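You operate a simulated robot arm through the tools that you are given. There is no shell and no other tool.

Carry out the task below with a simulated two-armed robot. There is one attempt and no reset: what you move stays moved.

JOB
Pick up the motor from the robot bench with one hand, pass it to the other hand and put it on the shelf three of the fixture rack. Set down upright: motor.

Only the result counts: the job must be done as asked and must still hold three seconds after the hand-in. Knocking over, shifting, dropping, spilling or breaking anything else fails it.

ROBOT AND FRAMES
Two 7-joint arms with two-finger parallel grippers on one trunk, on a base that moves. Base frame: it is fixed to the floor where the robot stands at the start and does not move with it; the origin is under the middle of the robot, x ahead of it, y to its left, z up. Readings come in cm, degrees, newtons and seconds.
The left shoulder is at the start at [7.1, 15.6, 100.5], the right one opposite. Each reaches about 123.1 cm from its shoulder. Places, roughly: motor [75, -325, 75]; shelf three of the fixture rack [-240, -320, 90]. Payload 3.91 kg a hand.
The TCP of each hand is the grasp point between the finger pads, 3 cm short of the fingertips. In the tool frame z runs along the fingers and y along their closing line. The gripper opens to 11 cm. The fingers are 2 cm wide and 1 cm thick; the gripper's body (4.8 by 11.2 cm) begins 5.5 cm behind the TCP.
Orientation is that of the tool frame in the base frame, as [roll, pitch, yaw] about the fixed x, y, z axes, in that order (R = Rz(yaw) Ry(pitch) Rx(roll)). With the fingers straight down and closing along the base's y, the tool's x points along the base's -x, its y along +y and its z along -z.

CONTROLS
- The arms move only by the tool jog_arm. It takes "left_increments", "right_increments" or both (then of equal length, played together; a hand with none holds still); each is one flat list of numbers, 7 for each row, row after row: the shift along the tool's x, y, z in units of 40 mm (1.0 is 40 mm), then the turn, a rotation vector about the tool's x, y, z in units of 8 degrees (1.0 is 8 degrees), then the finger opening in mm, from 0 to 110. In form: [tx, ty, tz, rx, ry, rz, grip, tx, ty, tz, rx, ry, rz, grip, ...]. A call has 1 to 20 rows; each row shifts and turns the commanded pose from where the row before left it, along the tool's axes as they then stand. A call with a number of a shift or a turn outside -1 to 1 is refused whole. A row lasts 0.2 s, in which the tool goes at most 5 cm and 8.6 degrees; a call with a longer step from one row to the next is refused whole, and so is a gripper value outside its range. A pose out of reach is approached as far as the arm can. The call stops where the force on the tool passes 40 N (or 10 N more than at its start, if that is more) or the arm is blocked; 0.2 s more then pass. The fingers move at their own pace (about 10.8 cm/s each) and stop on an object; they squeeze with about 35 N. The grip force told is the motor's: it shows also when the fingers shut on nothing. Time passes only in rows, and 0.2 s behind the last, so rows that do not move let the fingers close. It gives the time, the measured TCP pose, the force on the tool (base axes), the opening and the grip force at its end, in the units of the frame above (readings bear some noise), with the torque about the TCP (base axes, N m) and any sound that the robot's microphone picked up.
- Cameras (640 x 400 px; columns grow to the right, rows downward): "scene" is now at [13.47, -1.54, 125.15]; the picture's right is [-0.12, -0.99, 0.00], its down [-0.41, 0.05, -0.91] and it looks along [0.90, -0.10, -0.41] (base axes); focal length 282 px, centre (320, 200). "left" rides on the left gripper at [7.2, -1.7, -10.3] in its tool frame; the picture's right is [0.23, 0.97, 0.00], its down [-0.76, 0.18, -0.62] and it looks along [-0.61, 0.14, 0.78] (tool axes); focal length 222 px, centre (320, 200). "right" rides on the right gripper at [7.2, 1.7, -10.3] in its tool frame; the picture's right is [-0.23, 0.97, 0.00], its down [-0.76, -0.18, -0.62] and it looks along [-0.61, -0.14, 0.78] (tool axes); focal length 222 px, centre (320, 200). There is no depth. A picture from a camera that has moved, and an enlarged one, comes with that camera's place and axes in the base frame and with its lens. The place of the scene camera against the robot may be out by one fixed shift of up to 1.2 cm in any direction.
- grab_frame(camera): a new picture of that camera. The clock stands still meanwhile.
- move_column(by): slides the trunk up (or, below 0, down) by that many cm; the arms and the scene camera ride with it, the base frame stays. It gives what a move gives, with no picture.
- base_move(legs): drives the robot by 1 to 6 legs, each [ahead, left, turn to the left] in cm, cm and degrees, along the robot's own axes; the way and the turn of a leg run together, so that a leg with both is an arc; at most 150 cm and 180 degrees a leg. The arms and the cameras ride along, it lands a little off, and it stops where it bumps. It gives what a move gives.
- pan_tilt(pan, tilt): turns the head with the scene camera to pan (to the left, within 86 degrees either way) and tilt (down, from -29 to 69), counted from straight ahead of the robot. It gives what a move gives.
- inspect(camera, box): a new picture of the part [left, top, right, bottom] of that camera's present view, enlarged. The clock stands still meanwhile.
- job_done(): hands the job in; it is judged then, once.

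Nothing tells you exact positions but the pictures and the camera data. Unless the task says otherwise, let go and move clear before handing in.

The tools are called after ">>>" by a JSON object that holds its "op" and its "data". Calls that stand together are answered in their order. jog_arm: Moves the arms, as the interface text tells. Its arguments: {"type":"object","properties":{"left_increments":{"type":"array"},"right_increments":{"type":"array"}},"required":[]} The other tools are called the same way: move_column (by) moves the trunk up or down; base_move (legs) drives the base; pan_tilt (pan, tilt) turns the head that bears the scene camera; grab_frame (camera) takes a picture; inspect (camera, box) takes an enlarged picture of a part of a camera's view; job_done () hands the job in.

At the start:

```text
time_s: 0.0
left_ee_pos: [83.9, 29.54, 110.58]
left_tool_rot: [-180.0, -0.1, -179.9]
left_contact_force: [-0.1, 0.3, 0.3]
left_moment: [-0.02, -0.01, 0.0]
left_width: 11.01
left_grasp_force: 0.0
right_ee_pos: [70.07, -23.9, 103.97]
right_tool_rot: [-180.0, 0.1, -179.9]
right_contact_force: [0.8, 0.0, 0.8]
right_moment: [0.02, -0.02, -0.04]
right_width: 11.0
right_grasp_force: 0.1
trunk travel left (down, up): [-45.0, 49.0]
robot x, y, heading: [-0.19, -0.34, -0.3]
head pan, tilt (commanded): [-6.6, 24.5]
```

scene: 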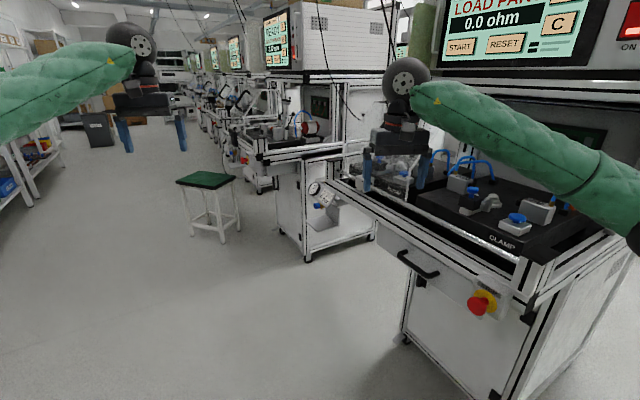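
right: 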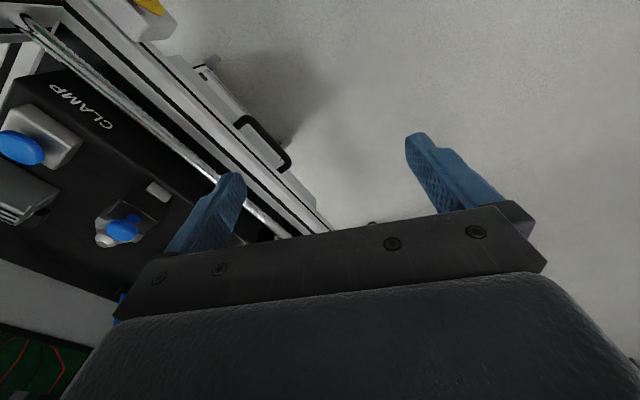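
left: 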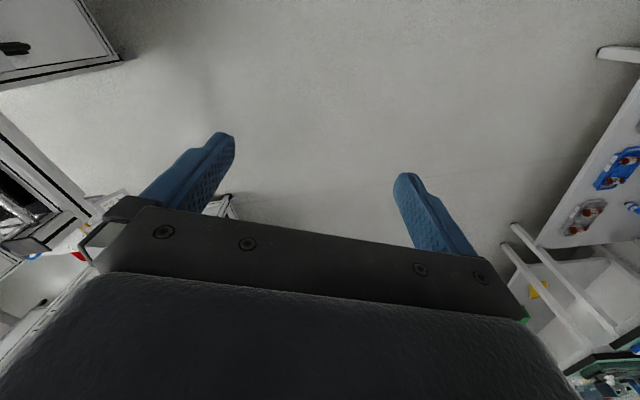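

I see a lab with test benches to the right front and both arms stretched out ahead; the motor should be far to my right at about [75, -325, 75]. I will turn the head to look around before driving.

>>> {"op": "pan_tilt", "data": {"pan": -80, "tilt": 20}}

>>> {"op": "grab_frame", "data": {"camera": "scene"}}

```text
time_s: 1.4
left_ee_pos: [84.0, 29.57, 110.46]
left_tool_rot: [-180.0, 0.0, -180.0]
left_contact_force: [0.6, 0.0, -0.4]
left_moment: [0.02, -0.01, -0.02]
left_width: 11.0
left_grasp_force: 0.1
right_ee_pos: [69.97, -23.93, 104.07]
right_tool_rot: [179.9, 0.0, 180.0]
right_contact_force: [0.5, -0.4, -0.8]
right_moment: [-0.01, 0.01, 0.0]
right_width: 10.96
right_grasp_force: 0.1
trunk travel left (down, up): [-45.0, 49.0]
robot x, y, heading: [-0.11, -0.2, -0.1]
head pan, tilt (commanded): [-80.0, 20.0]
```

```text
taken
camera scene: at [5.93, -9.65, 125.88], right [-0.98, -0.17, 0.0], down [-0.06, 0.34, -0.94], along [0.16, -0.93, -0.34], focal length 282 px, centre (320, 200)
```

scene: 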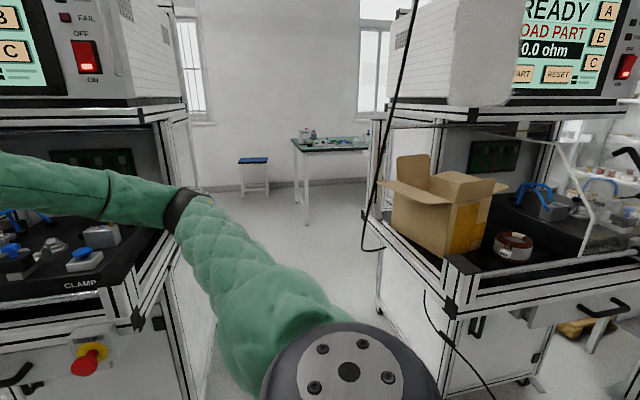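

A green-topped table stands beyond a gap between two test benches, which is where the motor should be. I'll enlarge that region.

>>> {"op": "inspect", "data": {"camera": "scene", "box": [220, 100, 400, 230]}}

>>> {"op": "inspect", "data": {"camera": "scene", "box": [280, 115, 390, 165]}}

>>> {"op": "inspect", "data": {"camera": "scene", "box": [540, 90, 640, 350]}}

```text
3.08 times, centred on (310, 165) of scene
camera zoom: at [5.93, -9.65, 125.88], right [-0.98, -0.17, 0.0], down [-0.06, 0.34, -0.94], along [0.16, -0.93, -0.34], focal length 869 px, centre (351, 308)
```

zoom: 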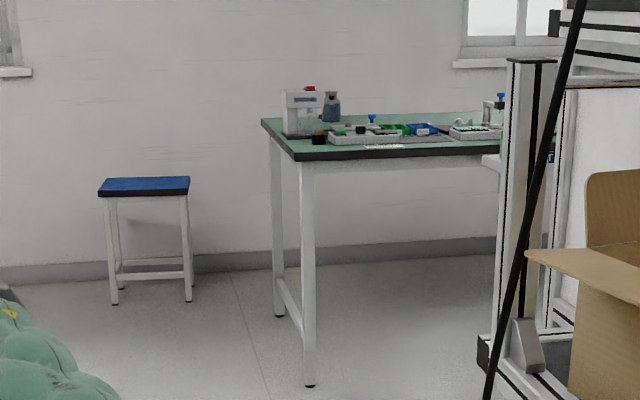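

```text
5.82 times, centred on (335, 140) of scene
camera zoom: at [5.93, -9.65, 125.88], right [-0.98, -0.17, 0.0], down [-0.06, 0.34, -0.94], along [0.16, -0.93, -0.34], focal length 1643 px, centre (233, 549)
```

zoom: 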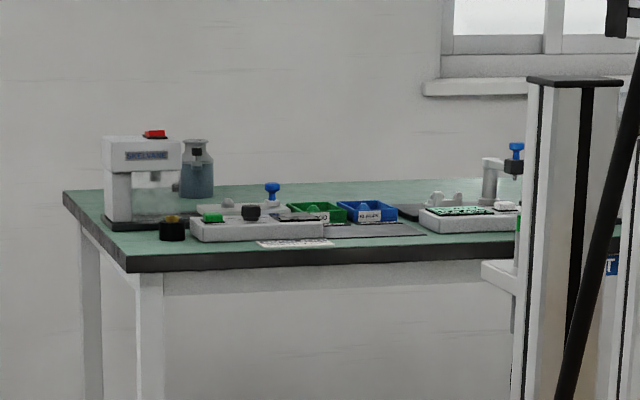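

```text
1.54 times, centred on (590, 220) of scene
camera zoom: at [5.93, -9.65, 125.88], right [-0.98, -0.17, 0.0], down [-0.06, 0.34, -0.94], along [0.16, -0.93, -0.34], focal length 435 px, centre (-95, 169)
```

zoom: 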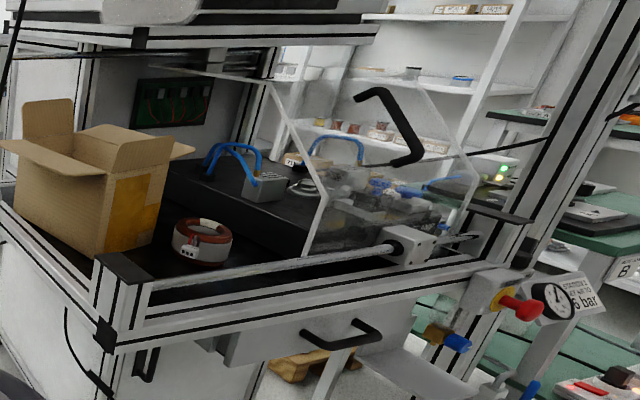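

The motor seems to be the small dark cylinder near the left end of the green table. I'll look at the floor and the sides to judge the gap and find the fixture rack.

>>> {"op": "pan_tilt", "data": {"pan": -80, "tilt": 45}}

>>> {"op": "grab_frame", "data": {"camera": "scene"}}

>>> {"op": "pan_tilt", "data": {"pan": -86, "tilt": 10}}

>>> {"op": "grab_frame", "data": {"camera": "scene"}}

>>> {"op": "pan_tilt", "data": {"pan": -45, "tilt": 45}}

>>> {"op": "grab_frame", "data": {"camera": "scene"}}

>>> {"op": "pan_tilt", "data": {"pan": 40, "tilt": 25}}

>>> {"op": "grab_frame", "data": {"camera": "scene"}}

>>> {"op": "pan_tilt", "data": {"pan": 86, "tilt": 25}}

>>> {"op": "grab_frame", "data": {"camera": "scene"}}

```text
time_s: 2.3
left_ee_pos: [83.91, 29.6, 110.46]
left_tool_rot: [180.0, 0.0, 180.0]
left_contact_force: [0.6, 0.2, -0.8]
left_moment: [0.01, 0.03, 0.02]
left_width: 11.0
left_grasp_force: 0.0
right_ee_pos: [70.02, -23.83, 103.93]
right_tool_rot: [179.9, 0.0, -180.0]
right_contact_force: [0.0, -0.1, 0.3]
right_moment: [-0.02, 0.0, 0.01]
right_width: 11.0
right_grasp_force: 0.1
trunk travel left (down, up): [-45.0, 49.0]
robot x, y, heading: [-0.01, 0.11, 0.4]
head pan, tilt (commanded): [-80.0, 45.0]
```

```text
taken
camera scene: at [5.72, -8.49, 122.02], right [-0.98, -0.17, 0.0], down [-0.12, 0.7, -0.71], along [0.12, -0.7, -0.71], focal length 282 px, centre (320, 200)
```

scene: 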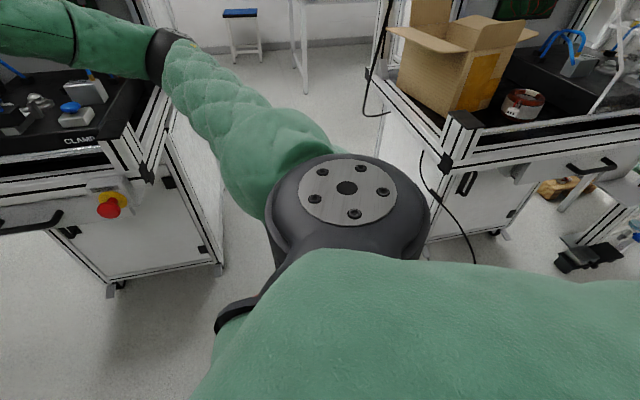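

```text
time_s: 3.4
left_ee_pos: [83.89, 29.6, 110.49]
left_tool_rot: [-180.0, 0.0, -179.9]
left_contact_force: [0.9, -0.3, 0.5]
left_moment: [0.0, 0.0, 0.03]
left_width: 11.02
left_grasp_force: 0.0
right_ee_pos: [70.04, -23.9, 103.98]
right_tool_rot: [-180.0, 0.1, -180.0]
right_contact_force: [0.1, -0.2, 0.5]
right_moment: [0.06, 0.02, -0.01]
right_width: 11.01
right_grasp_force: 0.1
trunk travel left (down, up): [-45.0, 49.0]
robot x, y, heading: [0.01, 0.05, -0.2]
head pan, tilt (commanded): [-85.9, 10.0]
```

```text
taken
camera scene: at [4.97, -9.76, 127.5], right [-1.0, -0.07, 0.0], down [-0.01, 0.17, -0.98], along [0.07, -0.98, -0.17], focal length 282 px, centre (320, 200)
```

scene: 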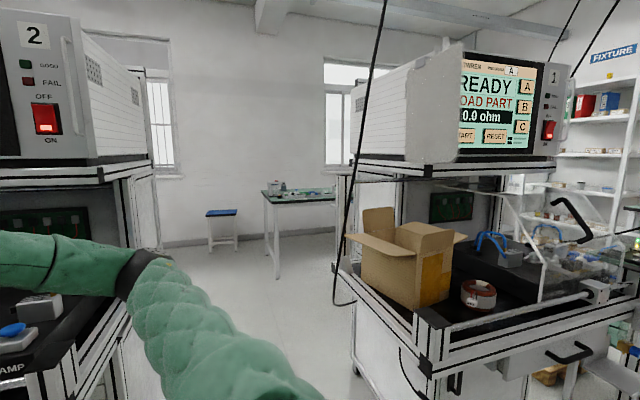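

```text
time_s: 4.4
left_ee_pos: [83.93, 29.59, 110.53]
left_tool_rot: [180.0, 0.0, 179.9]
left_contact_force: [0.4, 0.2, 0.6]
left_moment: [0.0, 0.0, -0.02]
left_width: 11.0
left_grasp_force: 0.0
right_ee_pos: [69.96, -23.92, 103.99]
right_tool_rot: [-179.9, 0.0, 180.0]
right_contact_force: [0.4, -0.4, 0.5]
right_moment: [-0.01, -0.01, -0.01]
right_width: 11.0
right_grasp_force: 0.1
trunk travel left (down, up): [-45.0, 49.0]
robot x, y, heading: [-0.16, 0.23, 0.1]
head pan, tilt (commanded): [-45.0, 45.0]
```

```text
taken
camera scene: at [10.05, -6.24, 122.01], right [-0.71, -0.71, 0.0], down [-0.5, 0.5, -0.71], along [0.5, -0.5, -0.71], focal length 282 px, centre (320, 200)
```

scene: 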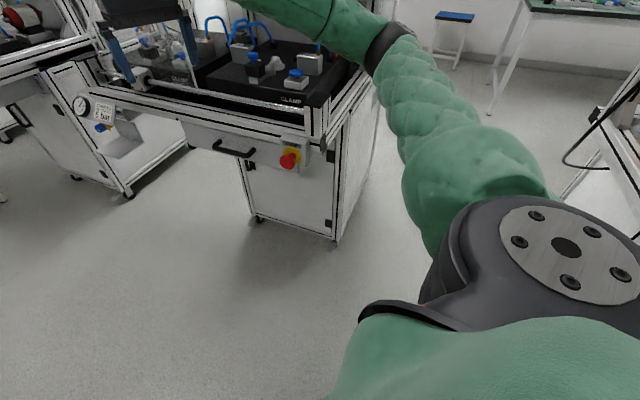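

```text
time_s: 6.0
left_ee_pos: [83.84, 29.61, 110.48]
left_tool_rot: [-180.0, 0.0, 179.9]
left_contact_force: [0.6, 0.2, 0.0]
left_moment: [-0.02, 0.01, 0.01]
left_width: 11.02
left_grasp_force: 0.0
right_ee_pos: [70.0, -23.83, 103.91]
right_tool_rot: [180.0, 0.1, 179.9]
right_contact_force: [-0.3, -0.2, 0.2]
right_moment: [-0.01, 0.03, -0.02]
right_width: 11.03
right_grasp_force: 0.2
trunk travel left (down, up): [-45.0, 49.0]
robot x, y, heading: [-0.25, 0.12, -0.0]
head pan, tilt (commanded): [40.0, 25.0]
```

```text
taken
camera scene: at [11.37, 5.44, 125.06], right [0.64, -0.77, 0.0], down [-0.32, -0.27, -0.91], along [0.69, 0.58, -0.42], focal length 282 px, centre (320, 200)
```

scene: 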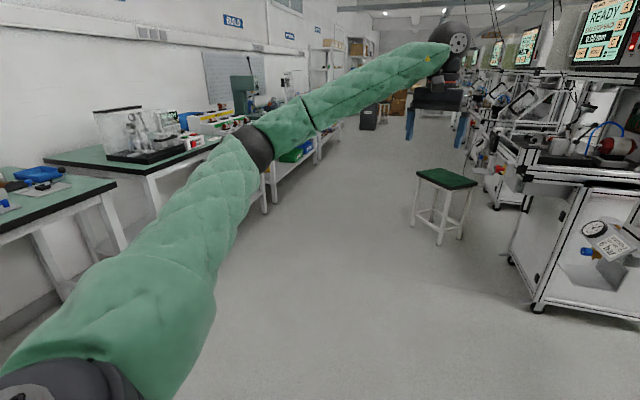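

```text
time_s: 7.2
left_ee_pos: [83.82, 29.43, 110.38]
left_tool_rot: [180.0, 0.0, -179.9]
left_contact_force: [0.4, -0.4, 0.2]
left_moment: [0.0, 0.01, -0.02]
left_width: 10.98
left_grasp_force: 0.0
right_ee_pos: [70.09, -23.9, 103.92]
right_tool_rot: [180.0, 0.0, -180.0]
right_contact_force: [-0.3, 0.7, -0.4]
right_moment: [0.02, 0.02, -0.01]
right_width: 11.03
right_grasp_force: 0.0
trunk travel left (down, up): [-45.0, 49.0]
robot x, y, heading: [0.03, 0.16, -0.1]
head pan, tilt (commanded): [85.9, 25.0]
```

```text
taken
camera scene: at [4.97, 8.71, 125.07], right [1.0, -0.07, 0.0], down [-0.03, -0.42, -0.91], along [0.06, 0.9, -0.42], focal length 282 px, centre (320, 200)
```

scene: 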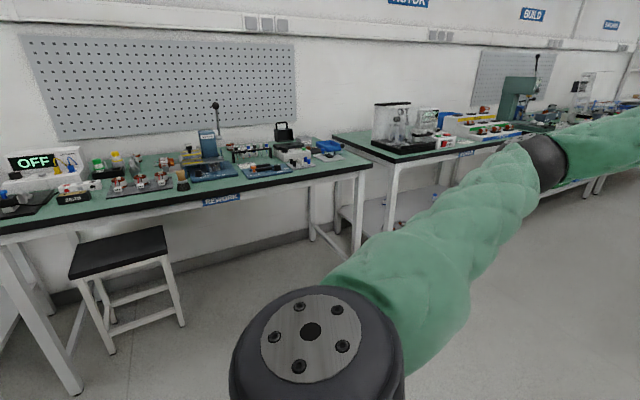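

The room is turned about 22° against my base frame; the gap between the two near benches looks about 75 cm wide. I'll look down at my own base and then check other directions before choosing a route.

>>> {"op": "pan_tilt", "data": {"pan": 0, "tilt": 69}}

>>> {"op": "grab_frame", "data": {"camera": "scene"}}

>>> {"op": "pan_tilt", "data": {"pan": 86, "tilt": 69}}

>>> {"op": "grab_frame", "data": {"camera": "scene"}}

```text
time_s: 8.8
left_ee_pos: [84.0, 29.64, 110.39]
left_tool_rot: [180.0, -0.1, 179.9]
left_contact_force: [0.2, 0.0, -0.3]
left_moment: [-0.01, -0.02, -0.01]
left_width: 10.99
left_grasp_force: 0.1
right_ee_pos: [69.91, -23.9, 103.91]
right_tool_rot: [-180.0, 0.0, -180.0]
right_contact_force: [0.9, 0.2, -0.1]
right_moment: [-0.01, -0.02, 0.0]
right_width: 11.0
right_grasp_force: 0.0
trunk travel left (down, up): [-45.0, 49.0]
robot x, y, heading: [0.0, -0.17, 0.0]
head pan, tilt (commanded): [0.0, 68.8]
```

```text
taken
camera scene: at [9.9, -0.48, 119.12], right [0.0, -1.0, 0.0], down [-0.93, 0.0, -0.36], along [0.36, 0.0, -0.93], focal length 282 px, centre (320, 200)
```

scene: 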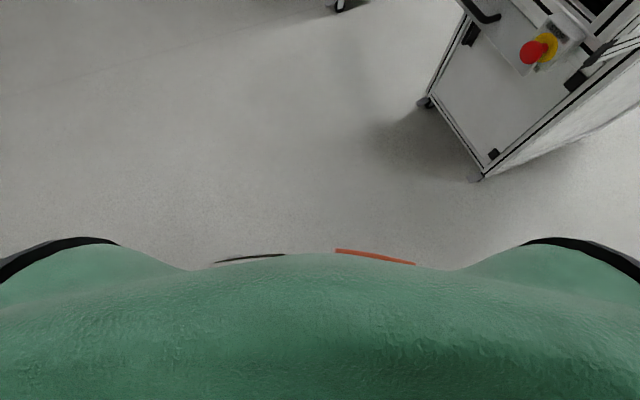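

```text
time_s: 10.3
left_ee_pos: [83.92, 29.6, 110.39]
left_tool_rot: [-179.9, 0.0, 180.0]
left_contact_force: [0.1, -0.2, 0.0]
left_moment: [0.01, 0.02, -0.01]
left_width: 11.0
left_grasp_force: 0.0
right_ee_pos: [69.95, -23.85, 104.09]
right_tool_rot: [-180.0, -0.1, 179.9]
right_contact_force: [0.2, 0.0, 0.2]
right_moment: [-0.02, 0.0, -0.01]
right_width: 11.04
right_grasp_force: 0.0
trunk travel left (down, up): [-45.0, 49.0]
robot x, y, heading: [-0.05, -0.05, -0.1]
head pan, tilt (commanded): [85.9, 68.8]
```

```text
taken
camera scene: at [4.7, 5.1, 119.13], right [1.0, -0.07, 0.0], down [-0.07, -0.93, -0.36], along [0.03, 0.36, -0.93], focal length 282 px, centre (320, 200)
```

scene: 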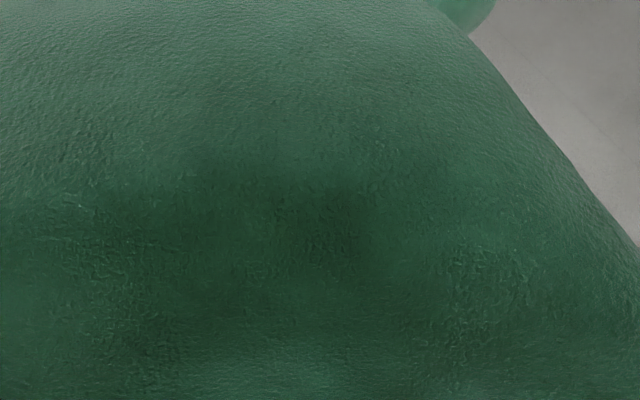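

My base reaches roughly 30 cm ahead and looks wide, so the gap would be tight. I'll tuck both arms in before turning and looking for a roomier route.

>>> {"op": "jog_arm", "data": {"left_increments": [1, -0.2, 0, 0, 0, 0, 110, 1, -0.2, 0, 0, 0, 0, 110, 1, -0.2, 0, 0, 0, 0, 110, 1, -0.2, 0, 0, 0, 0, 110, 1, -0.2, 0, 0, 0, 0, 110, 1, -0.2, 0, 0, 0, 0, 110, 1, -0.2, 0, 0, 0, 0, 110, 1, -0.2, 0, 0, 0, 0, 110, 1, -0.2, 0, 0, 0, 0, 110], "right_increments": [0.65, 0.1, 0, 0, 0, 0, 110, 0.65, 0.1, 0, 0, 0, 0, 110, 0.65, 0.1, 0, 0, 0, 0, 110, 0.65, 0.1, 0, 0, 0, 0, 110, 0.65, 0.1, 0, 0, 0, 0, 110, 0.65, 0.1, 0, 0, 0, 0, 110, 0.65, 0.1, 0, 0, 0, 0, 110, 0.65, 0.1, 0, 0, 0, 0, 110, 0.65, 0.1, 0, 0, 0, 0, 110]}}

>>> {"op": "pan_tilt", "data": {"pan": -60, "tilt": 45}}

>>> {"op": "grab_frame", "data": {"camera": "scene"}}

>>> {"op": "pan_tilt", "data": {"pan": 30, "tilt": 35}}

>>> {"op": "grab_frame", "data": {"camera": "scene"}}

```text
time_s: 12.3
left_ee_pos: [47.7, 22.58, 110.32]
left_tool_rot: [-179.9, 0.0, -179.8]
left_contact_force: [-0.7, 0.3, 0.7]
left_moment: [-0.02, 0.03, -0.02]
left_width: 11.01
left_grasp_force: 0.0
right_ee_pos: [46.48, -20.29, 103.98]
right_tool_rot: [-180.0, 0.0, -180.0]
right_contact_force: [-0.3, 0.1, -0.5]
right_moment: [0.0, -0.02, 0.01]
right_width: 10.99
right_grasp_force: 0.0
trunk travel left (down, up): [-45.0, 49.0]
robot x, y, heading: [-0.04, 0.29, 0.0]
head pan, tilt (commanded): [85.9, 68.8]
```

```text
time_s: 14.7
left_ee_pos: [47.94, 22.63, 110.39]
left_tool_rot: [180.0, 0.0, 179.9]
left_contact_force: [0.3, 0.7, -0.6]
left_moment: [0.0, 0.0, 0.02]
left_width: 11.02
left_grasp_force: 0.0
right_ee_pos: [46.71, -20.18, 103.91]
right_tool_rot: [179.9, 0.0, -179.9]
right_contact_force: [-0.4, -0.2, 0.7]
right_moment: [-0.01, -0.03, -0.01]
right_width: 11.0
right_grasp_force: 0.0
trunk travel left (down, up): [-45.0, 49.0]
robot x, y, heading: [-0.07, 0.21, -0.1]
head pan, tilt (commanded): [-60.0, 45.0]
```

```text
taken
camera scene: at [8.36, -7.52, 122.01], right [-0.87, -0.5, 0.0], down [-0.35, 0.61, -0.71], along [0.35, -0.61, -0.71], focal length 282 px, centre (320, 200)
```

scene: 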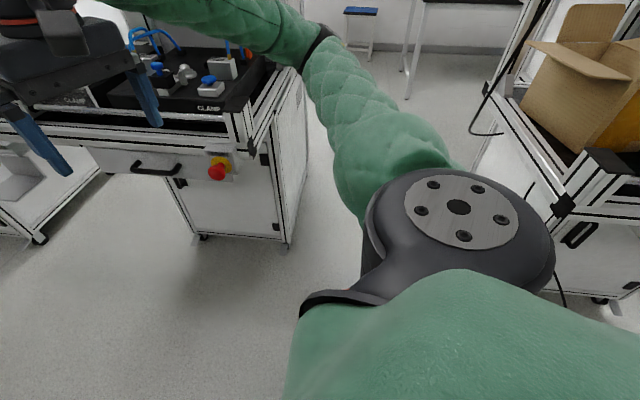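

```text
time_s: 16.3
left_ee_pos: [47.91, 22.51, 110.45]
left_tool_rot: [180.0, 0.0, -180.0]
left_contact_force: [0.1, -0.6, 0.4]
left_moment: [0.0, 0.01, 0.03]
left_width: 11.0
left_grasp_force: 0.0
right_ee_pos: [46.64, -20.32, 104.0]
right_tool_rot: [-180.0, -0.1, 179.9]
right_contact_force: [1.4, 0.6, 0.6]
right_moment: [-0.01, -0.02, 0.02]
right_width: 11.0
right_grasp_force: 0.0
trunk travel left (down, up): [-45.0, 49.0]
robot x, y, heading: [-0.12, -0.27, 0.2]
head pan, tilt (commanded): [30.0, 35.0]
```

```text
taken
camera scene: at [11.92, 3.92, 123.49], right [0.5, -0.87, 0.0], down [-0.5, -0.29, -0.82], along [0.71, 0.41, -0.57], focal length 282 px, centre (320, 200)
```

scene: 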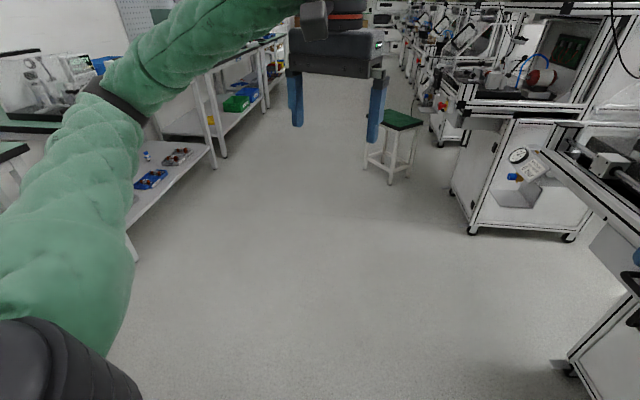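

The elbows still stick out about 50 cm to each side, so that gap is too tight as the arms stand. I'll turn left in place to look behind for a wider way round.

>>> {"op": "base_move", "data": {"legs": [[0, 0, 170]]}}

>>> {"op": "pan_tilt", "data": {"pan": 40, "tilt": 20}}

>>> {"op": "grab_frame", "data": {"camera": "scene"}}

>>> {"op": "pan_tilt", "data": {"pan": 0, "tilt": 20}}

>>> {"op": "grab_frame", "data": {"camera": "scene"}}

>>> {"op": "pan_tilt", "data": {"pan": 80, "tilt": 20}}

>>> {"op": "grab_frame", "data": {"camera": "scene"}}

```text
time_s: 23.4
left_ee_pos: [-52.04, -9.33, 110.33]
left_tool_rot: [-180.0, 0.0, -15.1]
left_contact_force: [-0.7, 0.3, -0.7]
left_moment: [0.01, 0.03, -0.02]
left_width: 11.0
left_grasp_force: 0.1
right_ee_pos: [-39.72, 31.72, 103.94]
right_tool_rot: [180.0, 0.1, -15.2]
right_contact_force: [0.2, -0.2, 0.6]
right_moment: [0.03, 0.0, -0.01]
right_width: 11.01
right_grasp_force: 0.1
trunk travel left (down, up): [-45.0, 49.0]
robot x, y, heading: [0.33, -0.14, 165.1]
head pan, tilt (commanded): [30.0, 35.0]
heard: click
```

```text
time_s: 24.2
left_ee_pos: [-52.06, -9.15, 110.27]
left_tool_rot: [-180.0, 0.0, -15.1]
left_contact_force: [0.0, -1.4, -0.5]
left_moment: [0.03, 0.02, 0.0]
left_width: 10.98
left_grasp_force: 0.1
right_ee_pos: [-39.76, 31.62, 103.88]
right_tool_rot: [-179.9, 0.0, -15.0]
right_contact_force: [-0.6, 0.4, -0.7]
right_moment: [-0.02, -0.01, -0.02]
right_width: 11.02
right_grasp_force: 0.2
trunk travel left (down, up): [-45.0, 49.0]
robot x, y, heading: [-0.29, -0.04, 165.1]
head pan, tilt (commanded): [40.0, 20.0]
```

```text
taken
camera scene: at [-14.1, -3.09, 125.87], right [-0.42, 0.91, 0.0], down [0.31, 0.14, -0.94], along [-0.85, -0.4, -0.34], focal length 282 px, centre (320, 200)
```

scene: 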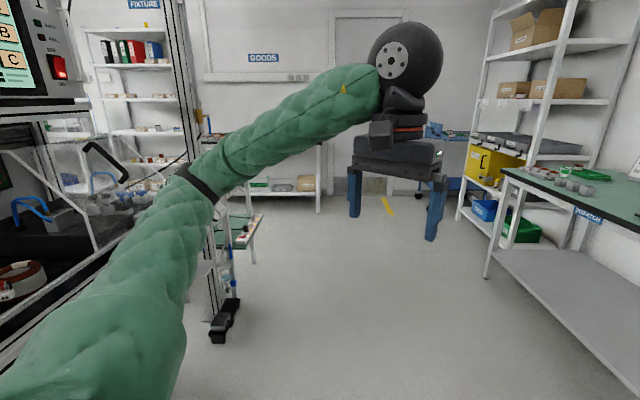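

```text
time_s: 25.3
left_ee_pos: [-52.14, -9.2, 110.27]
left_tool_rot: [-180.0, 0.0, -15.2]
left_contact_force: [-0.1, 0.3, 0.4]
left_moment: [0.0, 0.0, -0.02]
left_width: 10.99
left_grasp_force: 0.0
right_ee_pos: [-39.61, 31.6, 104.01]
right_tool_rot: [-180.0, 0.1, -15.1]
right_contact_force: [0.2, -0.5, -0.4]
right_moment: [-0.03, 0.03, -0.02]
right_width: 10.97
right_grasp_force: 0.1
trunk travel left (down, up): [-45.0, 49.0]
robot x, y, heading: [-0.12, 0.02, 164.9]
head pan, tilt (commanded): [0.0, 20.0]
```

```text
taken
camera scene: at [-14.65, 3.25, 125.88], right [0.26, 0.97, 0.0], down [0.33, -0.09, -0.94], along [-0.91, 0.24, -0.34], focal length 282 px, centre (320, 200)
```

scene: 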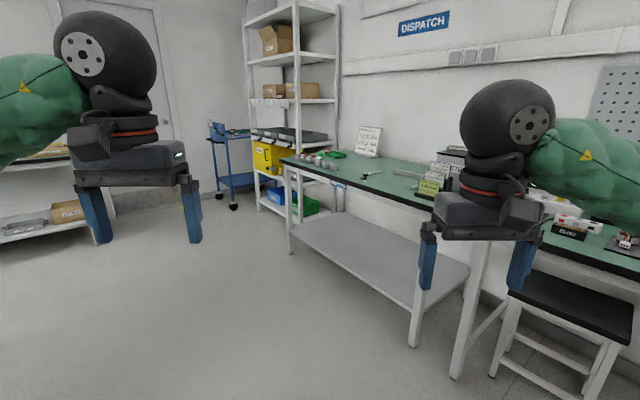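

```text
time_s: 26.8
left_ee_pos: [-52.06, -9.23, 110.34]
left_tool_rot: [-180.0, 0.0, -15.1]
left_contact_force: [0.0, 0.1, -0.1]
left_moment: [0.02, 0.01, 0.0]
left_width: 11.01
left_grasp_force: 0.1
right_ee_pos: [-39.71, 31.71, 103.94]
right_tool_rot: [-180.0, 0.0, -15.1]
right_contact_force: [0.0, -0.5, 0.3]
right_moment: [0.02, -0.01, 0.0]
right_width: 11.01
right_grasp_force: 0.1
trunk travel left (down, up): [-45.0, 49.0]
robot x, y, heading: [0.17, 0.45, 164.8]
head pan, tilt (commanded): [80.0, 20.0]
```

```text
taken
camera scene: at [-9.61, -7.6, 125.88], right [-0.91, 0.42, 0.0], down [0.15, 0.31, -0.94], along [-0.4, -0.85, -0.34], focal length 282 px, centre (320, 200)
```

scene: 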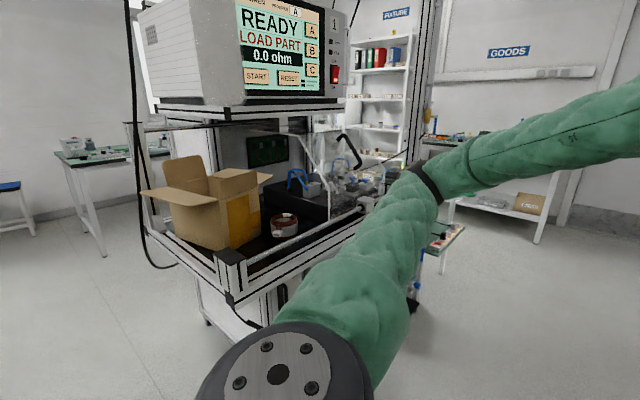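

Turned to heading 165°. I see the FIXTURE rack beyond station 1 and open floor to the right of it. I'll enlarge the rack and surroundings.

>>> {"op": "pan_tilt", "data": {"pan": 55, "tilt": 15}}

>>> {"op": "grab_frame", "data": {"camera": "scene"}}

>>> {"op": "inspect", "data": {"camera": "scene", "box": [150, 40, 330, 250]}}

>>> {"op": "pan_tilt", "data": {"pan": 50, "tilt": 40}}

>>> {"op": "grab_frame", "data": {"camera": "scene"}}

```text
time_s: 27.7
left_ee_pos: [-52.07, -9.37, 110.34]
left_tool_rot: [-180.0, 0.0, -15.1]
left_contact_force: [-0.2, -0.1, 0.4]
left_moment: [0.01, 0.02, -0.05]
left_width: 10.97
left_grasp_force: 0.1
right_ee_pos: [-39.63, 31.55, 103.91]
right_tool_rot: [180.0, 0.0, -15.1]
right_contact_force: [-0.2, -0.4, 0.4]
right_moment: [0.0, 0.0, -0.03]
right_width: 11.02
right_grasp_force: 0.0
trunk travel left (down, up): [-45.0, 49.0]
robot x, y, heading: [-0.02, -0.01, 165.0]
head pan, tilt (commanded): [55.0, 15.0]
```

```text
taken
camera scene: at [-12.82, -5.17, 126.69], right [-0.64, 0.77, 0.0], down [0.2, 0.17, -0.97], along [-0.74, -0.62, -0.26], focal length 282 px, centre (320, 200)
```

scene: 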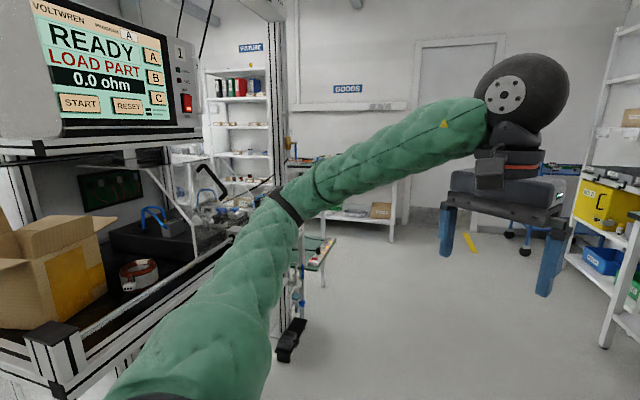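

```text
1.90 times, centred on (240, 145) of scene
camera zoom: at [-12.82, -5.17, 126.69], right [-0.64, 0.77, 0.0], down [0.2, 0.17, -0.97], along [-0.74, -0.62, -0.26], focal length 538 px, centre (472, 305)
```

zoom: 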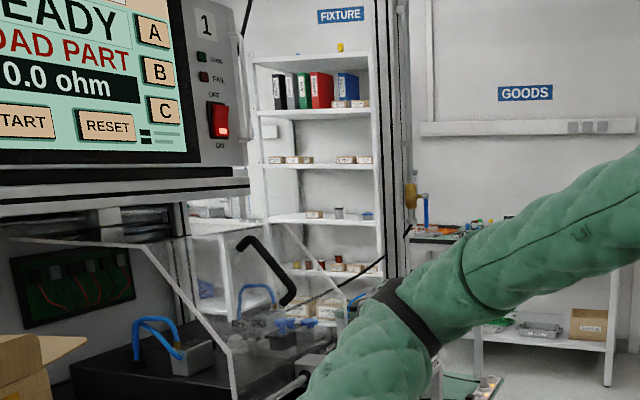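

```text
time_s: 28.6
left_ee_pos: [-52.08, -9.29, 110.22]
left_tool_rot: [-179.9, -0.1, -15.1]
left_contact_force: [0.4, -0.8, -0.2]
left_moment: [0.02, 0.01, -0.01]
left_width: 11.01
left_grasp_force: 0.1
right_ee_pos: [-39.65, 31.69, 103.95]
right_tool_rot: [-180.0, 0.0, -15.0]
right_contact_force: [0.3, 0.7, 0.1]
right_moment: [0.03, 0.04, 0.0]
right_width: 11.0
right_grasp_force: 0.0
trunk travel left (down, up): [-45.0, 49.0]
robot x, y, heading: [0.16, 0.25, 165.0]
head pan, tilt (commanded): [50.0, 40.0]
```

```text
taken
camera scene: at [-12.63, -4.04, 122.74], right [-0.57, 0.82, 0.0], down [0.53, 0.37, -0.77], along [-0.63, -0.44, -0.64], focal length 282 px, centre (320, 200)
```

scene: 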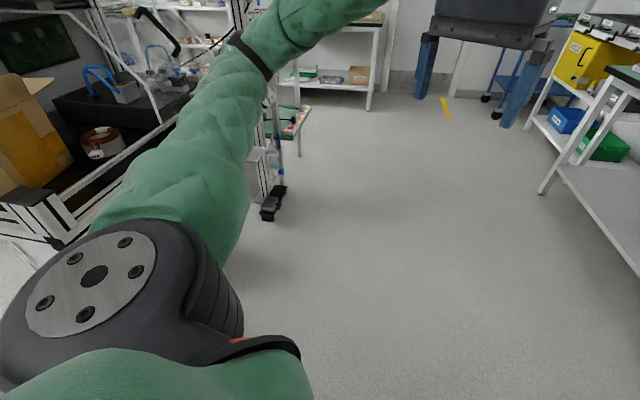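

The rack stands on the far wall behind station 1, facing the aisle direction, and the aisle to the right of station 1 is open. I'll turn to face along the aisle, sidestep to its middle and drive forward past station 1.

>>> {"op": "base_move", "data": {"legs": [[0, 0, 38.5], [0, -28, 0]]}}

>>> {"op": "pan_tilt", "data": {"pan": 20, "tilt": 25}}

>>> {"op": "grab_frame", "data": {"camera": "scene"}}

```text
time_s: 32.4
left_ee_pos: [-46.35, -13.45, 110.41]
left_tool_rot: [179.9, 0.0, 22.9]
left_contact_force: [-0.7, 0.5, -0.5]
left_moment: [0.0, -0.03, 0.0]
left_width: 11.02
left_grasp_force: 0.0
right_ee_pos: [-61.92, 26.43, 103.98]
right_tool_rot: [179.9, 0.1, 22.9]
right_contact_force: [-0.5, 0.4, 0.8]
right_moment: [-0.04, 0.01, 0.0]
right_width: 10.99
right_grasp_force: 0.1
trunk travel left (down, up): [-45.0, 49.0]
robot x, y, heading: [-11.44, 25.94, -157.0]
head pan, tilt (commanded): [50.0, 40.0]
```

```text
time_s: 33.3
left_ee_pos: [-46.28, -13.45, 110.32]
left_tool_rot: [179.9, 0.0, 23.0]
left_contact_force: [-0.8, -0.4, -0.1]
left_moment: [0.0, 0.01, 0.05]
left_width: 10.99
left_grasp_force: 0.0
right_ee_pos: [-61.91, 26.39, 104.0]
right_tool_rot: [-180.0, 0.0, 23.0]
right_contact_force: [-0.3, 0.5, -0.5]
right_moment: [-0.02, -0.02, -0.03]
right_width: 11.01
right_grasp_force: 0.1
trunk travel left (down, up): [-45.0, 49.0]
robot x, y, heading: [-11.13, 25.73, -157.0]
head pan, tilt (commanded): [20.0, 25.0]
```

```text
taken
camera scene: at [-23.28, 17.21, 125.06], right [-0.68, 0.73, 0.0], down [0.31, 0.29, -0.91], along [-0.66, -0.62, -0.42], focal length 282 px, centre (320, 200)
```

scene: 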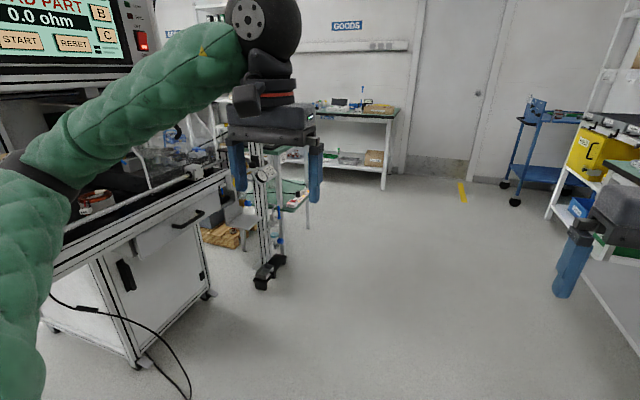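

I'm in the middle of the aisle facing the far wall. I'll drive ahead and look left past station 1.

>>> {"op": "base_move", "data": {"legs": [[130, 0, 0]]}}

>>> {"op": "pan_tilt", "data": {"pan": 30, "tilt": 25}}

>>> {"op": "grab_frame", "data": {"camera": "scene"}}

>>> {"op": "pan_tilt", "data": {"pan": 70, "tilt": 25}}

>>> {"op": "grab_frame", "data": {"camera": "scene"}}

```text
time_s: 39.9
left_ee_pos: [-167.07, -63.91, 110.35]
left_tool_rot: [-180.0, -0.1, 22.5]
left_contact_force: [-0.8, -0.1, -0.8]
left_moment: [-0.01, -0.01, 0.02]
left_width: 11.0
left_grasp_force: 0.0
right_ee_pos: [-182.26, -23.87, 103.99]
right_tool_rot: [179.9, 0.1, 22.6]
right_contact_force: [-0.5, -0.8, -0.4]
right_moment: [-0.01, 0.01, 0.02]
right_width: 11.01
right_grasp_force: 0.0
trunk travel left (down, up): [-45.0, 49.0]
robot x, y, heading: [-131.79, -24.46, -157.2]
head pan, tilt (commanded): [20.0, 25.0]
```

```text
time_s: 40.6
left_ee_pos: [-167.0, -63.84, 110.31]
left_tool_rot: [-180.0, 0.1, 22.6]
left_contact_force: [-0.4, -0.6, 1.2]
left_moment: [0.0, -0.01, 0.0]
left_width: 10.99
left_grasp_force: 0.0
right_ee_pos: [-182.18, -23.86, 104.04]
right_tool_rot: [-180.0, -0.1, 22.6]
right_contact_force: [0.0, -0.3, 0.8]
right_moment: [-0.05, 0.01, -0.01]
right_width: 10.99
right_grasp_force: 0.0
trunk travel left (down, up): [-45.0, 49.0]
robot x, y, heading: [-131.87, -24.33, -157.1]
head pan, tilt (commanded): [30.0, 25.0]
```

```text
taken
camera scene: at [-142.53, -34.4, 125.07], right [-0.79, 0.61, 0.0], down [0.26, 0.34, -0.91], along [-0.55, -0.72, -0.42], focal length 282 px, centre (320, 200)
```

scene: 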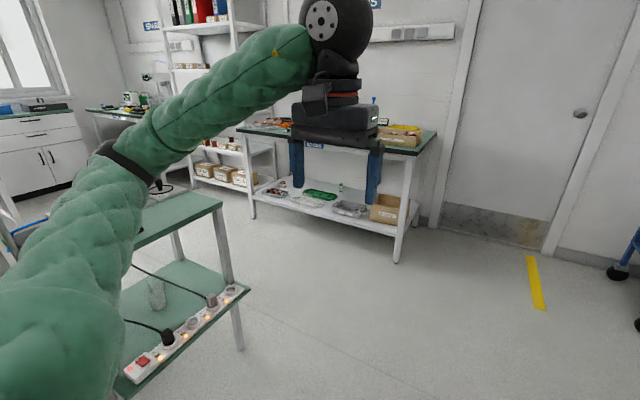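

```text
time_s: 41.7
left_ee_pos: [-167.12, -63.9, 110.43]
left_tool_rot: [180.0, 0.0, 22.7]
left_contact_force: [-1.0, -0.7, -0.2]
left_moment: [0.02, 0.0, -0.01]
left_width: 11.0
left_grasp_force: 0.0
right_ee_pos: [-182.24, -23.95, 103.92]
right_tool_rot: [180.0, 0.1, 22.6]
right_contact_force: [-0.9, 1.0, -0.3]
right_moment: [0.03, 0.01, 0.04]
right_width: 11.02
right_grasp_force: 0.0
trunk travel left (down, up): [-45.0, 49.0]
robot x, y, heading: [-131.54, -24.64, -157.5]
head pan, tilt (commanded): [70.0, 25.0]
```

```text
taken
camera scene: at [-136.52, -36.29, 125.07], right [-1.0, -0.04, 0.0], down [-0.02, 0.42, -0.91], along [0.04, -0.91, -0.42], focal length 282 px, centre (320, 200)
```

scene: 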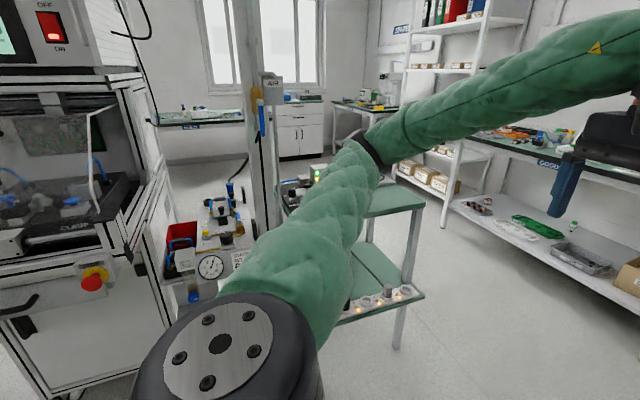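

There is a clear passage about 100 cm wide between the small green cart and the GOODS table. I'll drive to its centre line, turn left to face it, and look again.

>>> {"op": "base_move", "data": {"legs": [[130, 0, 0], [0, 0, 90]]}}

>>> {"op": "pan_tilt", "data": {"pan": 0, "tilt": 25}}

>>> {"op": "grab_frame", "data": {"camera": "scene"}}

>>> {"op": "pan_tilt", "data": {"pan": 35, "tilt": 25}}

>>> {"op": "grab_frame", "data": {"camera": "scene"}}

>>> {"op": "pan_tilt", "data": {"pan": -35, "tilt": 25}}

>>> {"op": "grab_frame", "data": {"camera": "scene"}}

```text
time_s: 52.1
left_ee_pos: [-212.39, -110.55, 110.29]
left_tool_rot: [180.0, 0.0, 113.5]
left_contact_force: [1.1, 0.6, -0.4]
left_moment: [0.0, 0.0, 0.02]
left_width: 11.01
left_grasp_force: 0.0
right_ee_pos: [-252.17, -126.34, 103.98]
right_tool_rot: [-180.0, -0.1, 113.4]
right_contact_force: [1.3, 0.4, -0.2]
right_moment: [0.04, 0.02, -0.02]
right_width: 11.01
right_grasp_force: 0.1
trunk travel left (down, up): [-45.0, 49.0]
robot x, y, heading: [-252.36, -75.93, -66.6]
head pan, tilt (commanded): [70.0, 25.0]
```

```text
time_s: 53.5
left_ee_pos: [-212.6, -110.64, 110.24]
left_tool_rot: [-180.0, 0.1, 113.3]
left_contact_force: [-0.5, -0.9, 0.7]
left_moment: [0.03, 0.02, 0.02]
left_width: 11.0
left_grasp_force: 0.1
right_ee_pos: [-252.2, -126.34, 104.02]
right_tool_rot: [179.9, 0.0, 113.4]
right_contact_force: [-0.8, -0.1, 0.8]
right_moment: [-0.01, 0.0, 0.01]
right_width: 11.0
right_grasp_force: 0.0
trunk travel left (down, up): [-45.0, 49.0]
robot x, y, heading: [-252.39, -75.71, -66.6]
head pan, tilt (commanded): [0.0, 25.0]
```

```text
taken
camera scene: at [-247.25, -89.17, 125.07], right [-0.92, -0.4, 0.0], down [-0.17, 0.39, -0.91], along [0.36, -0.83, -0.42], focal length 282 px, centre (320, 200)
```

scene: 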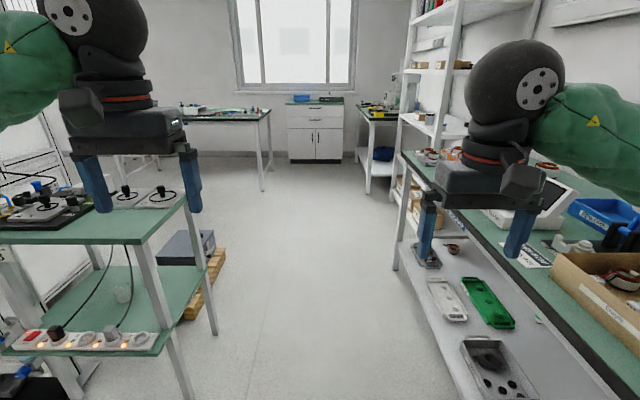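

```text
time_s: 54.5
left_ee_pos: [-212.53, -110.6, 110.27]
left_tool_rot: [-179.9, 0.0, 113.4]
left_contact_force: [0.7, -0.1, 1.1]
left_moment: [-0.01, 0.0, 0.01]
left_width: 10.98
left_grasp_force: 0.1
right_ee_pos: [-252.12, -126.27, 104.05]
right_tool_rot: [-179.9, -0.1, 113.4]
right_contact_force: [0.9, -0.1, 0.4]
right_moment: [0.0, 0.02, -0.02]
right_width: 11.02
right_grasp_force: 0.1
trunk travel left (down, up): [-45.0, 49.0]
robot x, y, heading: [-251.73, -75.84, -66.5]
head pan, tilt (commanded): [35.0, 25.0]
```

```text
taken
camera scene: at [-243.06, -85.56, 125.07], right [-0.53, -0.85, 0.0], down [-0.36, 0.22, -0.91], along [0.77, -0.48, -0.42], focal length 282 px, centre (320, 200)
```

scene: 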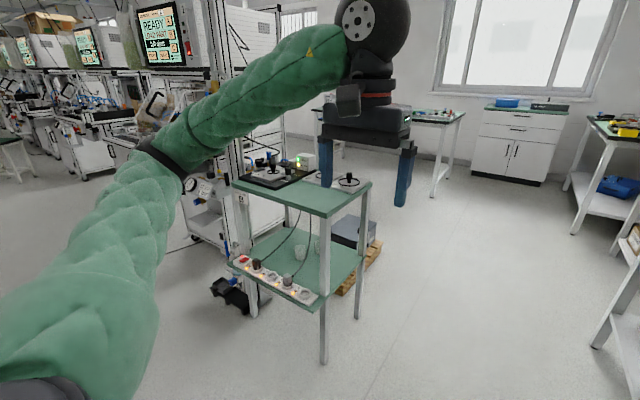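

```text
time_s: 55.9
left_ee_pos: [-212.48, -110.62, 110.25]
left_tool_rot: [-180.0, 0.0, 113.3]
left_contact_force: [0.3, -0.2, 0.0]
left_moment: [0.01, 0.02, 0.01]
left_width: 10.96
left_grasp_force: 0.1
right_ee_pos: [-252.24, -126.36, 103.97]
right_tool_rot: [-180.0, 0.0, 113.4]
right_contact_force: [0.1, 0.8, 0.7]
right_moment: [-0.01, 0.01, 0.01]
right_width: 10.99
right_grasp_force: 0.0
trunk travel left (down, up): [-45.0, 49.0]
robot x, y, heading: [-252.27, -75.72, -66.6]
head pan, tilt (commanded): [-35.0, 25.0]
```

```text
taken
camera scene: at [-252.76, -89.74, 125.07], right [-0.98, 0.2, 0.0], down [0.08, 0.41, -0.91], along [-0.18, -0.89, -0.42], focal length 282 px, centre (320, 200)
```

scene: 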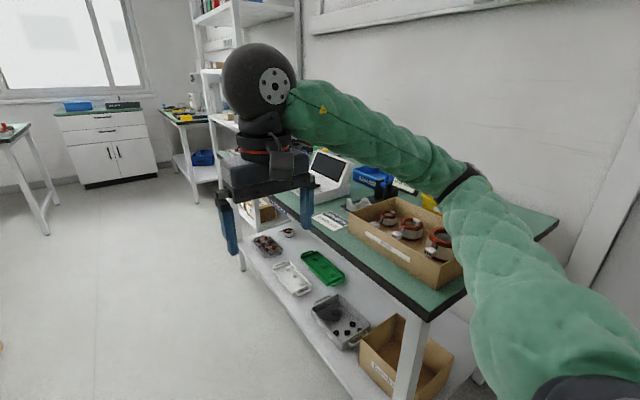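

The passage lies straight ahead: cart and pallet on the left, GOODS table on the right, FIXTURE rack beyond it and the motor table at the back left. I'll raise the trunk a bit for elbow clearance and drive straight through.

>>> {"op": "move_column", "data": {"by": 18}}

>>> {"op": "base_move", "data": {"legs": [[120, 0, 0]]}}

>>> {"op": "pan_tilt", "data": {"pan": 45, "tilt": 30}}

>>> {"op": "grab_frame", "data": {"camera": "scene"}}

>>> {"op": "pan_tilt", "data": {"pan": 0, "tilt": 30}}

>>> {"op": "grab_frame", "data": {"camera": "scene"}}

>>> {"op": "pan_tilt", "data": {"pan": -50, "tilt": 20}}

>>> {"op": "grab_frame", "data": {"camera": "scene"}}

```text
time_s: 57.9
left_ee_pos: [-212.5, -110.59, 128.34]
left_tool_rot: [-180.0, 0.0, 113.4]
left_contact_force: [0.2, 0.4, 0.5]
left_moment: [-0.02, -0.01, -0.01]
left_width: 11.0
left_grasp_force: 0.1
right_ee_pos: [-252.19, -126.51, 122.0]
right_tool_rot: [179.9, 0.0, 113.5]
right_contact_force: [0.2, 0.1, -1.0]
right_moment: [-0.01, 0.02, 0.0]
right_width: 10.98
right_grasp_force: 0.0
trunk travel left (down, up): [-63.0, 31.0]
robot x, y, heading: [-252.33, -75.69, -66.5]
head pan, tilt (commanded): [-35.0, 25.0]
```

```text
time_s: 63.8
left_ee_pos: [-166.85, -216.69, 128.34]
left_tool_rot: [180.0, -0.1, 113.2]
left_contact_force: [-0.3, -0.5, -0.1]
left_moment: [0.02, 0.0, 0.04]
left_width: 10.99
left_grasp_force: 0.0
right_ee_pos: [-206.72, -232.4, 122.03]
right_tool_rot: [180.0, 0.0, 113.3]
right_contact_force: [0.6, -0.1, 0.6]
right_moment: [0.02, -0.01, -0.01]
right_width: 11.0
right_grasp_force: 0.1
trunk travel left (down, up): [-63.0, 31.0]
robot x, y, heading: [-206.91, -181.63, -66.5]
head pan, tilt (commanded): [-35.0, 25.0]
```

```text
time_s: 65.3
left_ee_pos: [-166.87, -216.91, 128.29]
left_tool_rot: [-180.0, 0.0, 113.3]
left_contact_force: [0.6, 0.3, -0.9]
left_moment: [-0.01, -0.02, -0.01]
left_width: 11.0
left_grasp_force: 0.2
right_ee_pos: [-206.64, -232.5, 121.98]
right_tool_rot: [179.9, -0.1, 113.1]
right_contact_force: [-0.8, 0.2, -0.3]
right_moment: [-0.01, 0.02, 0.0]
right_width: 11.01
right_grasp_force: 0.1
trunk travel left (down, up): [-63.0, 31.0]
robot x, y, heading: [-206.54, -181.7, -66.8]
head pan, tilt (commanded): [45.0, 30.0]
```

```text
taken
camera scene: at [-196.81, -190.2, 142.27], right [-0.37, -0.93, 0.0], down [-0.46, 0.19, -0.87], along [0.8, -0.32, -0.5], focal length 282 px, centre (320, 200)
```

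scene: 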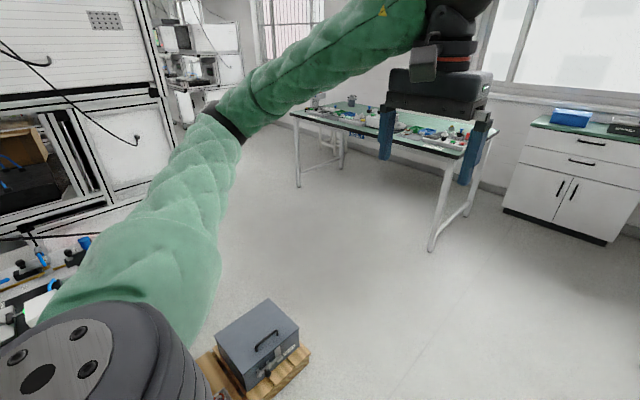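

```text
time_s: 66.4
left_ee_pos: [-166.92, -216.76, 128.37]
left_tool_rot: [179.9, 0.0, 113.3]
left_contact_force: [0.4, -0.1, -0.8]
left_moment: [-0.01, 0.01, 0.02]
left_width: 11.02
left_grasp_force: 0.1
right_ee_pos: [-206.65, -232.46, 121.98]
right_tool_rot: [180.0, 0.0, 113.2]
right_contact_force: [-0.1, -0.1, 0.0]
right_moment: [0.03, 0.01, -0.02]
right_width: 11.01
right_grasp_force: 0.1
trunk travel left (down, up): [-63.0, 31.0]
robot x, y, heading: [-206.51, -181.53, -66.7]
head pan, tilt (commanded): [0.0, 30.0]
```

```text
taken
camera scene: at [-201.63, -195.15, 142.27], right [-0.92, -0.4, 0.0], down [-0.2, 0.46, -0.87], along [0.34, -0.8, -0.5], focal length 282 px, centre (320, 200)
```

scene: 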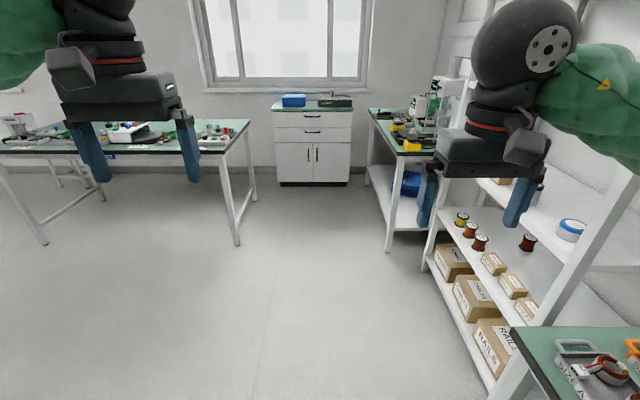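

```text
time_s: 67.6
left_ee_pos: [-166.72, -216.82, 128.32]
left_tool_rot: [-179.9, 0.0, 113.3]
left_contact_force: [-0.5, 0.0, -0.7]
left_moment: [-0.01, -0.01, 0.01]
left_width: 11.02
left_grasp_force: 0.0
right_ee_pos: [-206.7, -232.56, 122.09]
right_tool_rot: [180.0, 0.0, 113.2]
right_contact_force: [1.5, -0.7, -0.8]
right_moment: [0.0, -0.03, 0.01]
right_width: 10.98
right_grasp_force: 0.1
trunk travel left (down, up): [-63.0, 31.0]
robot x, y, heading: [-206.52, -181.65, -66.7]
head pan, tilt (commanded): [-50.0, 20.0]
```

```text
taken
camera scene: at [-209.4, -195.16, 143.88], right [-0.89, 0.45, 0.0], down [0.15, 0.31, -0.94], along [-0.42, -0.84, -0.34], focal length 282 px, centre (320, 200)
```

scene: 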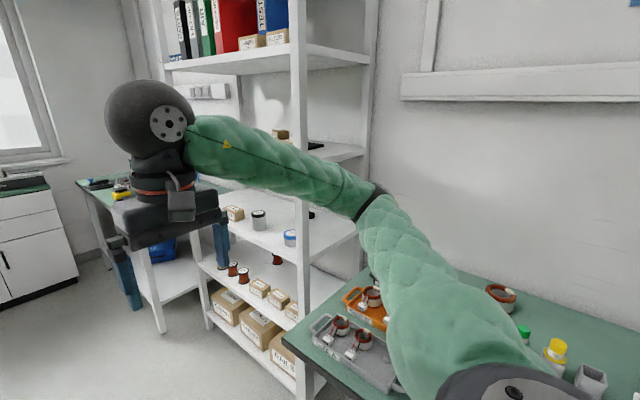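

I'm through the passage; the rack's shelves are to my right and the motor table is ahead-left. I'll look at the motor table more closely from here.

>>> {"op": "pan_tilt", "data": {"pan": 58, "tilt": 20}}

>>> {"op": "grab_frame", "data": {"camera": "scene"}}

>>> {"op": "inspect", "data": {"camera": "scene", "box": [200, 80, 420, 220]}}

```text
time_s: 69.5
left_ee_pos: [-166.99, -216.83, 128.4]
left_tool_rot: [-180.0, 0.0, 113.1]
left_contact_force: [-0.3, -0.5, -0.6]
left_moment: [0.03, 0.01, -0.02]
left_width: 11.01
left_grasp_force: 0.1
right_ee_pos: [-206.67, -232.49, 121.95]
right_tool_rot: [180.0, 0.0, 113.2]
right_contact_force: [0.7, 0.4, -0.8]
right_moment: [0.03, 0.02, 0.01]
right_width: 11.01
right_grasp_force: 0.0
trunk travel left (down, up): [-63.0, 31.0]
robot x, y, heading: [-206.53, -181.54, -67.1]
head pan, tilt (commanded): [58.0, 20.0]
```

```text
taken
camera scene: at [-196.01, -188.26, 143.88], right [-0.15, -0.99, 0.0], down [-0.34, 0.05, -0.94], along [0.93, -0.14, -0.34], focal length 282 px, centre (320, 200)
```

scene: 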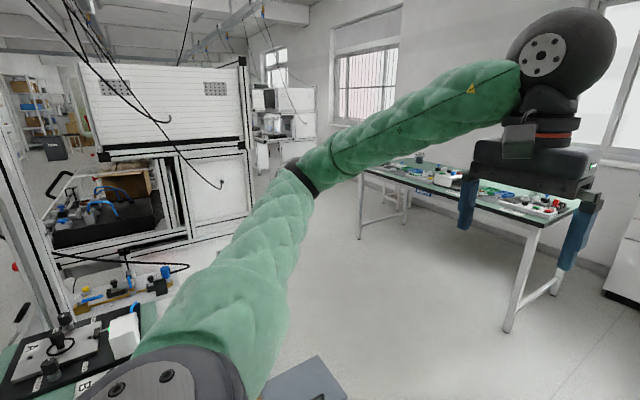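

```text
2.86 times, centred on (310, 150) of scene
camera zoom: at [-196.01, -188.26, 143.88], right [-0.15, -0.99, 0.0], down [-0.34, 0.05, -0.94], along [0.93, -0.14, -0.34], focal length 807 px, centre (349, 343)
```

zoom: 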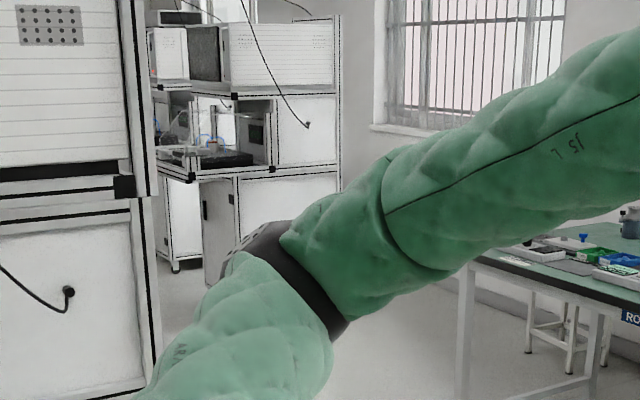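

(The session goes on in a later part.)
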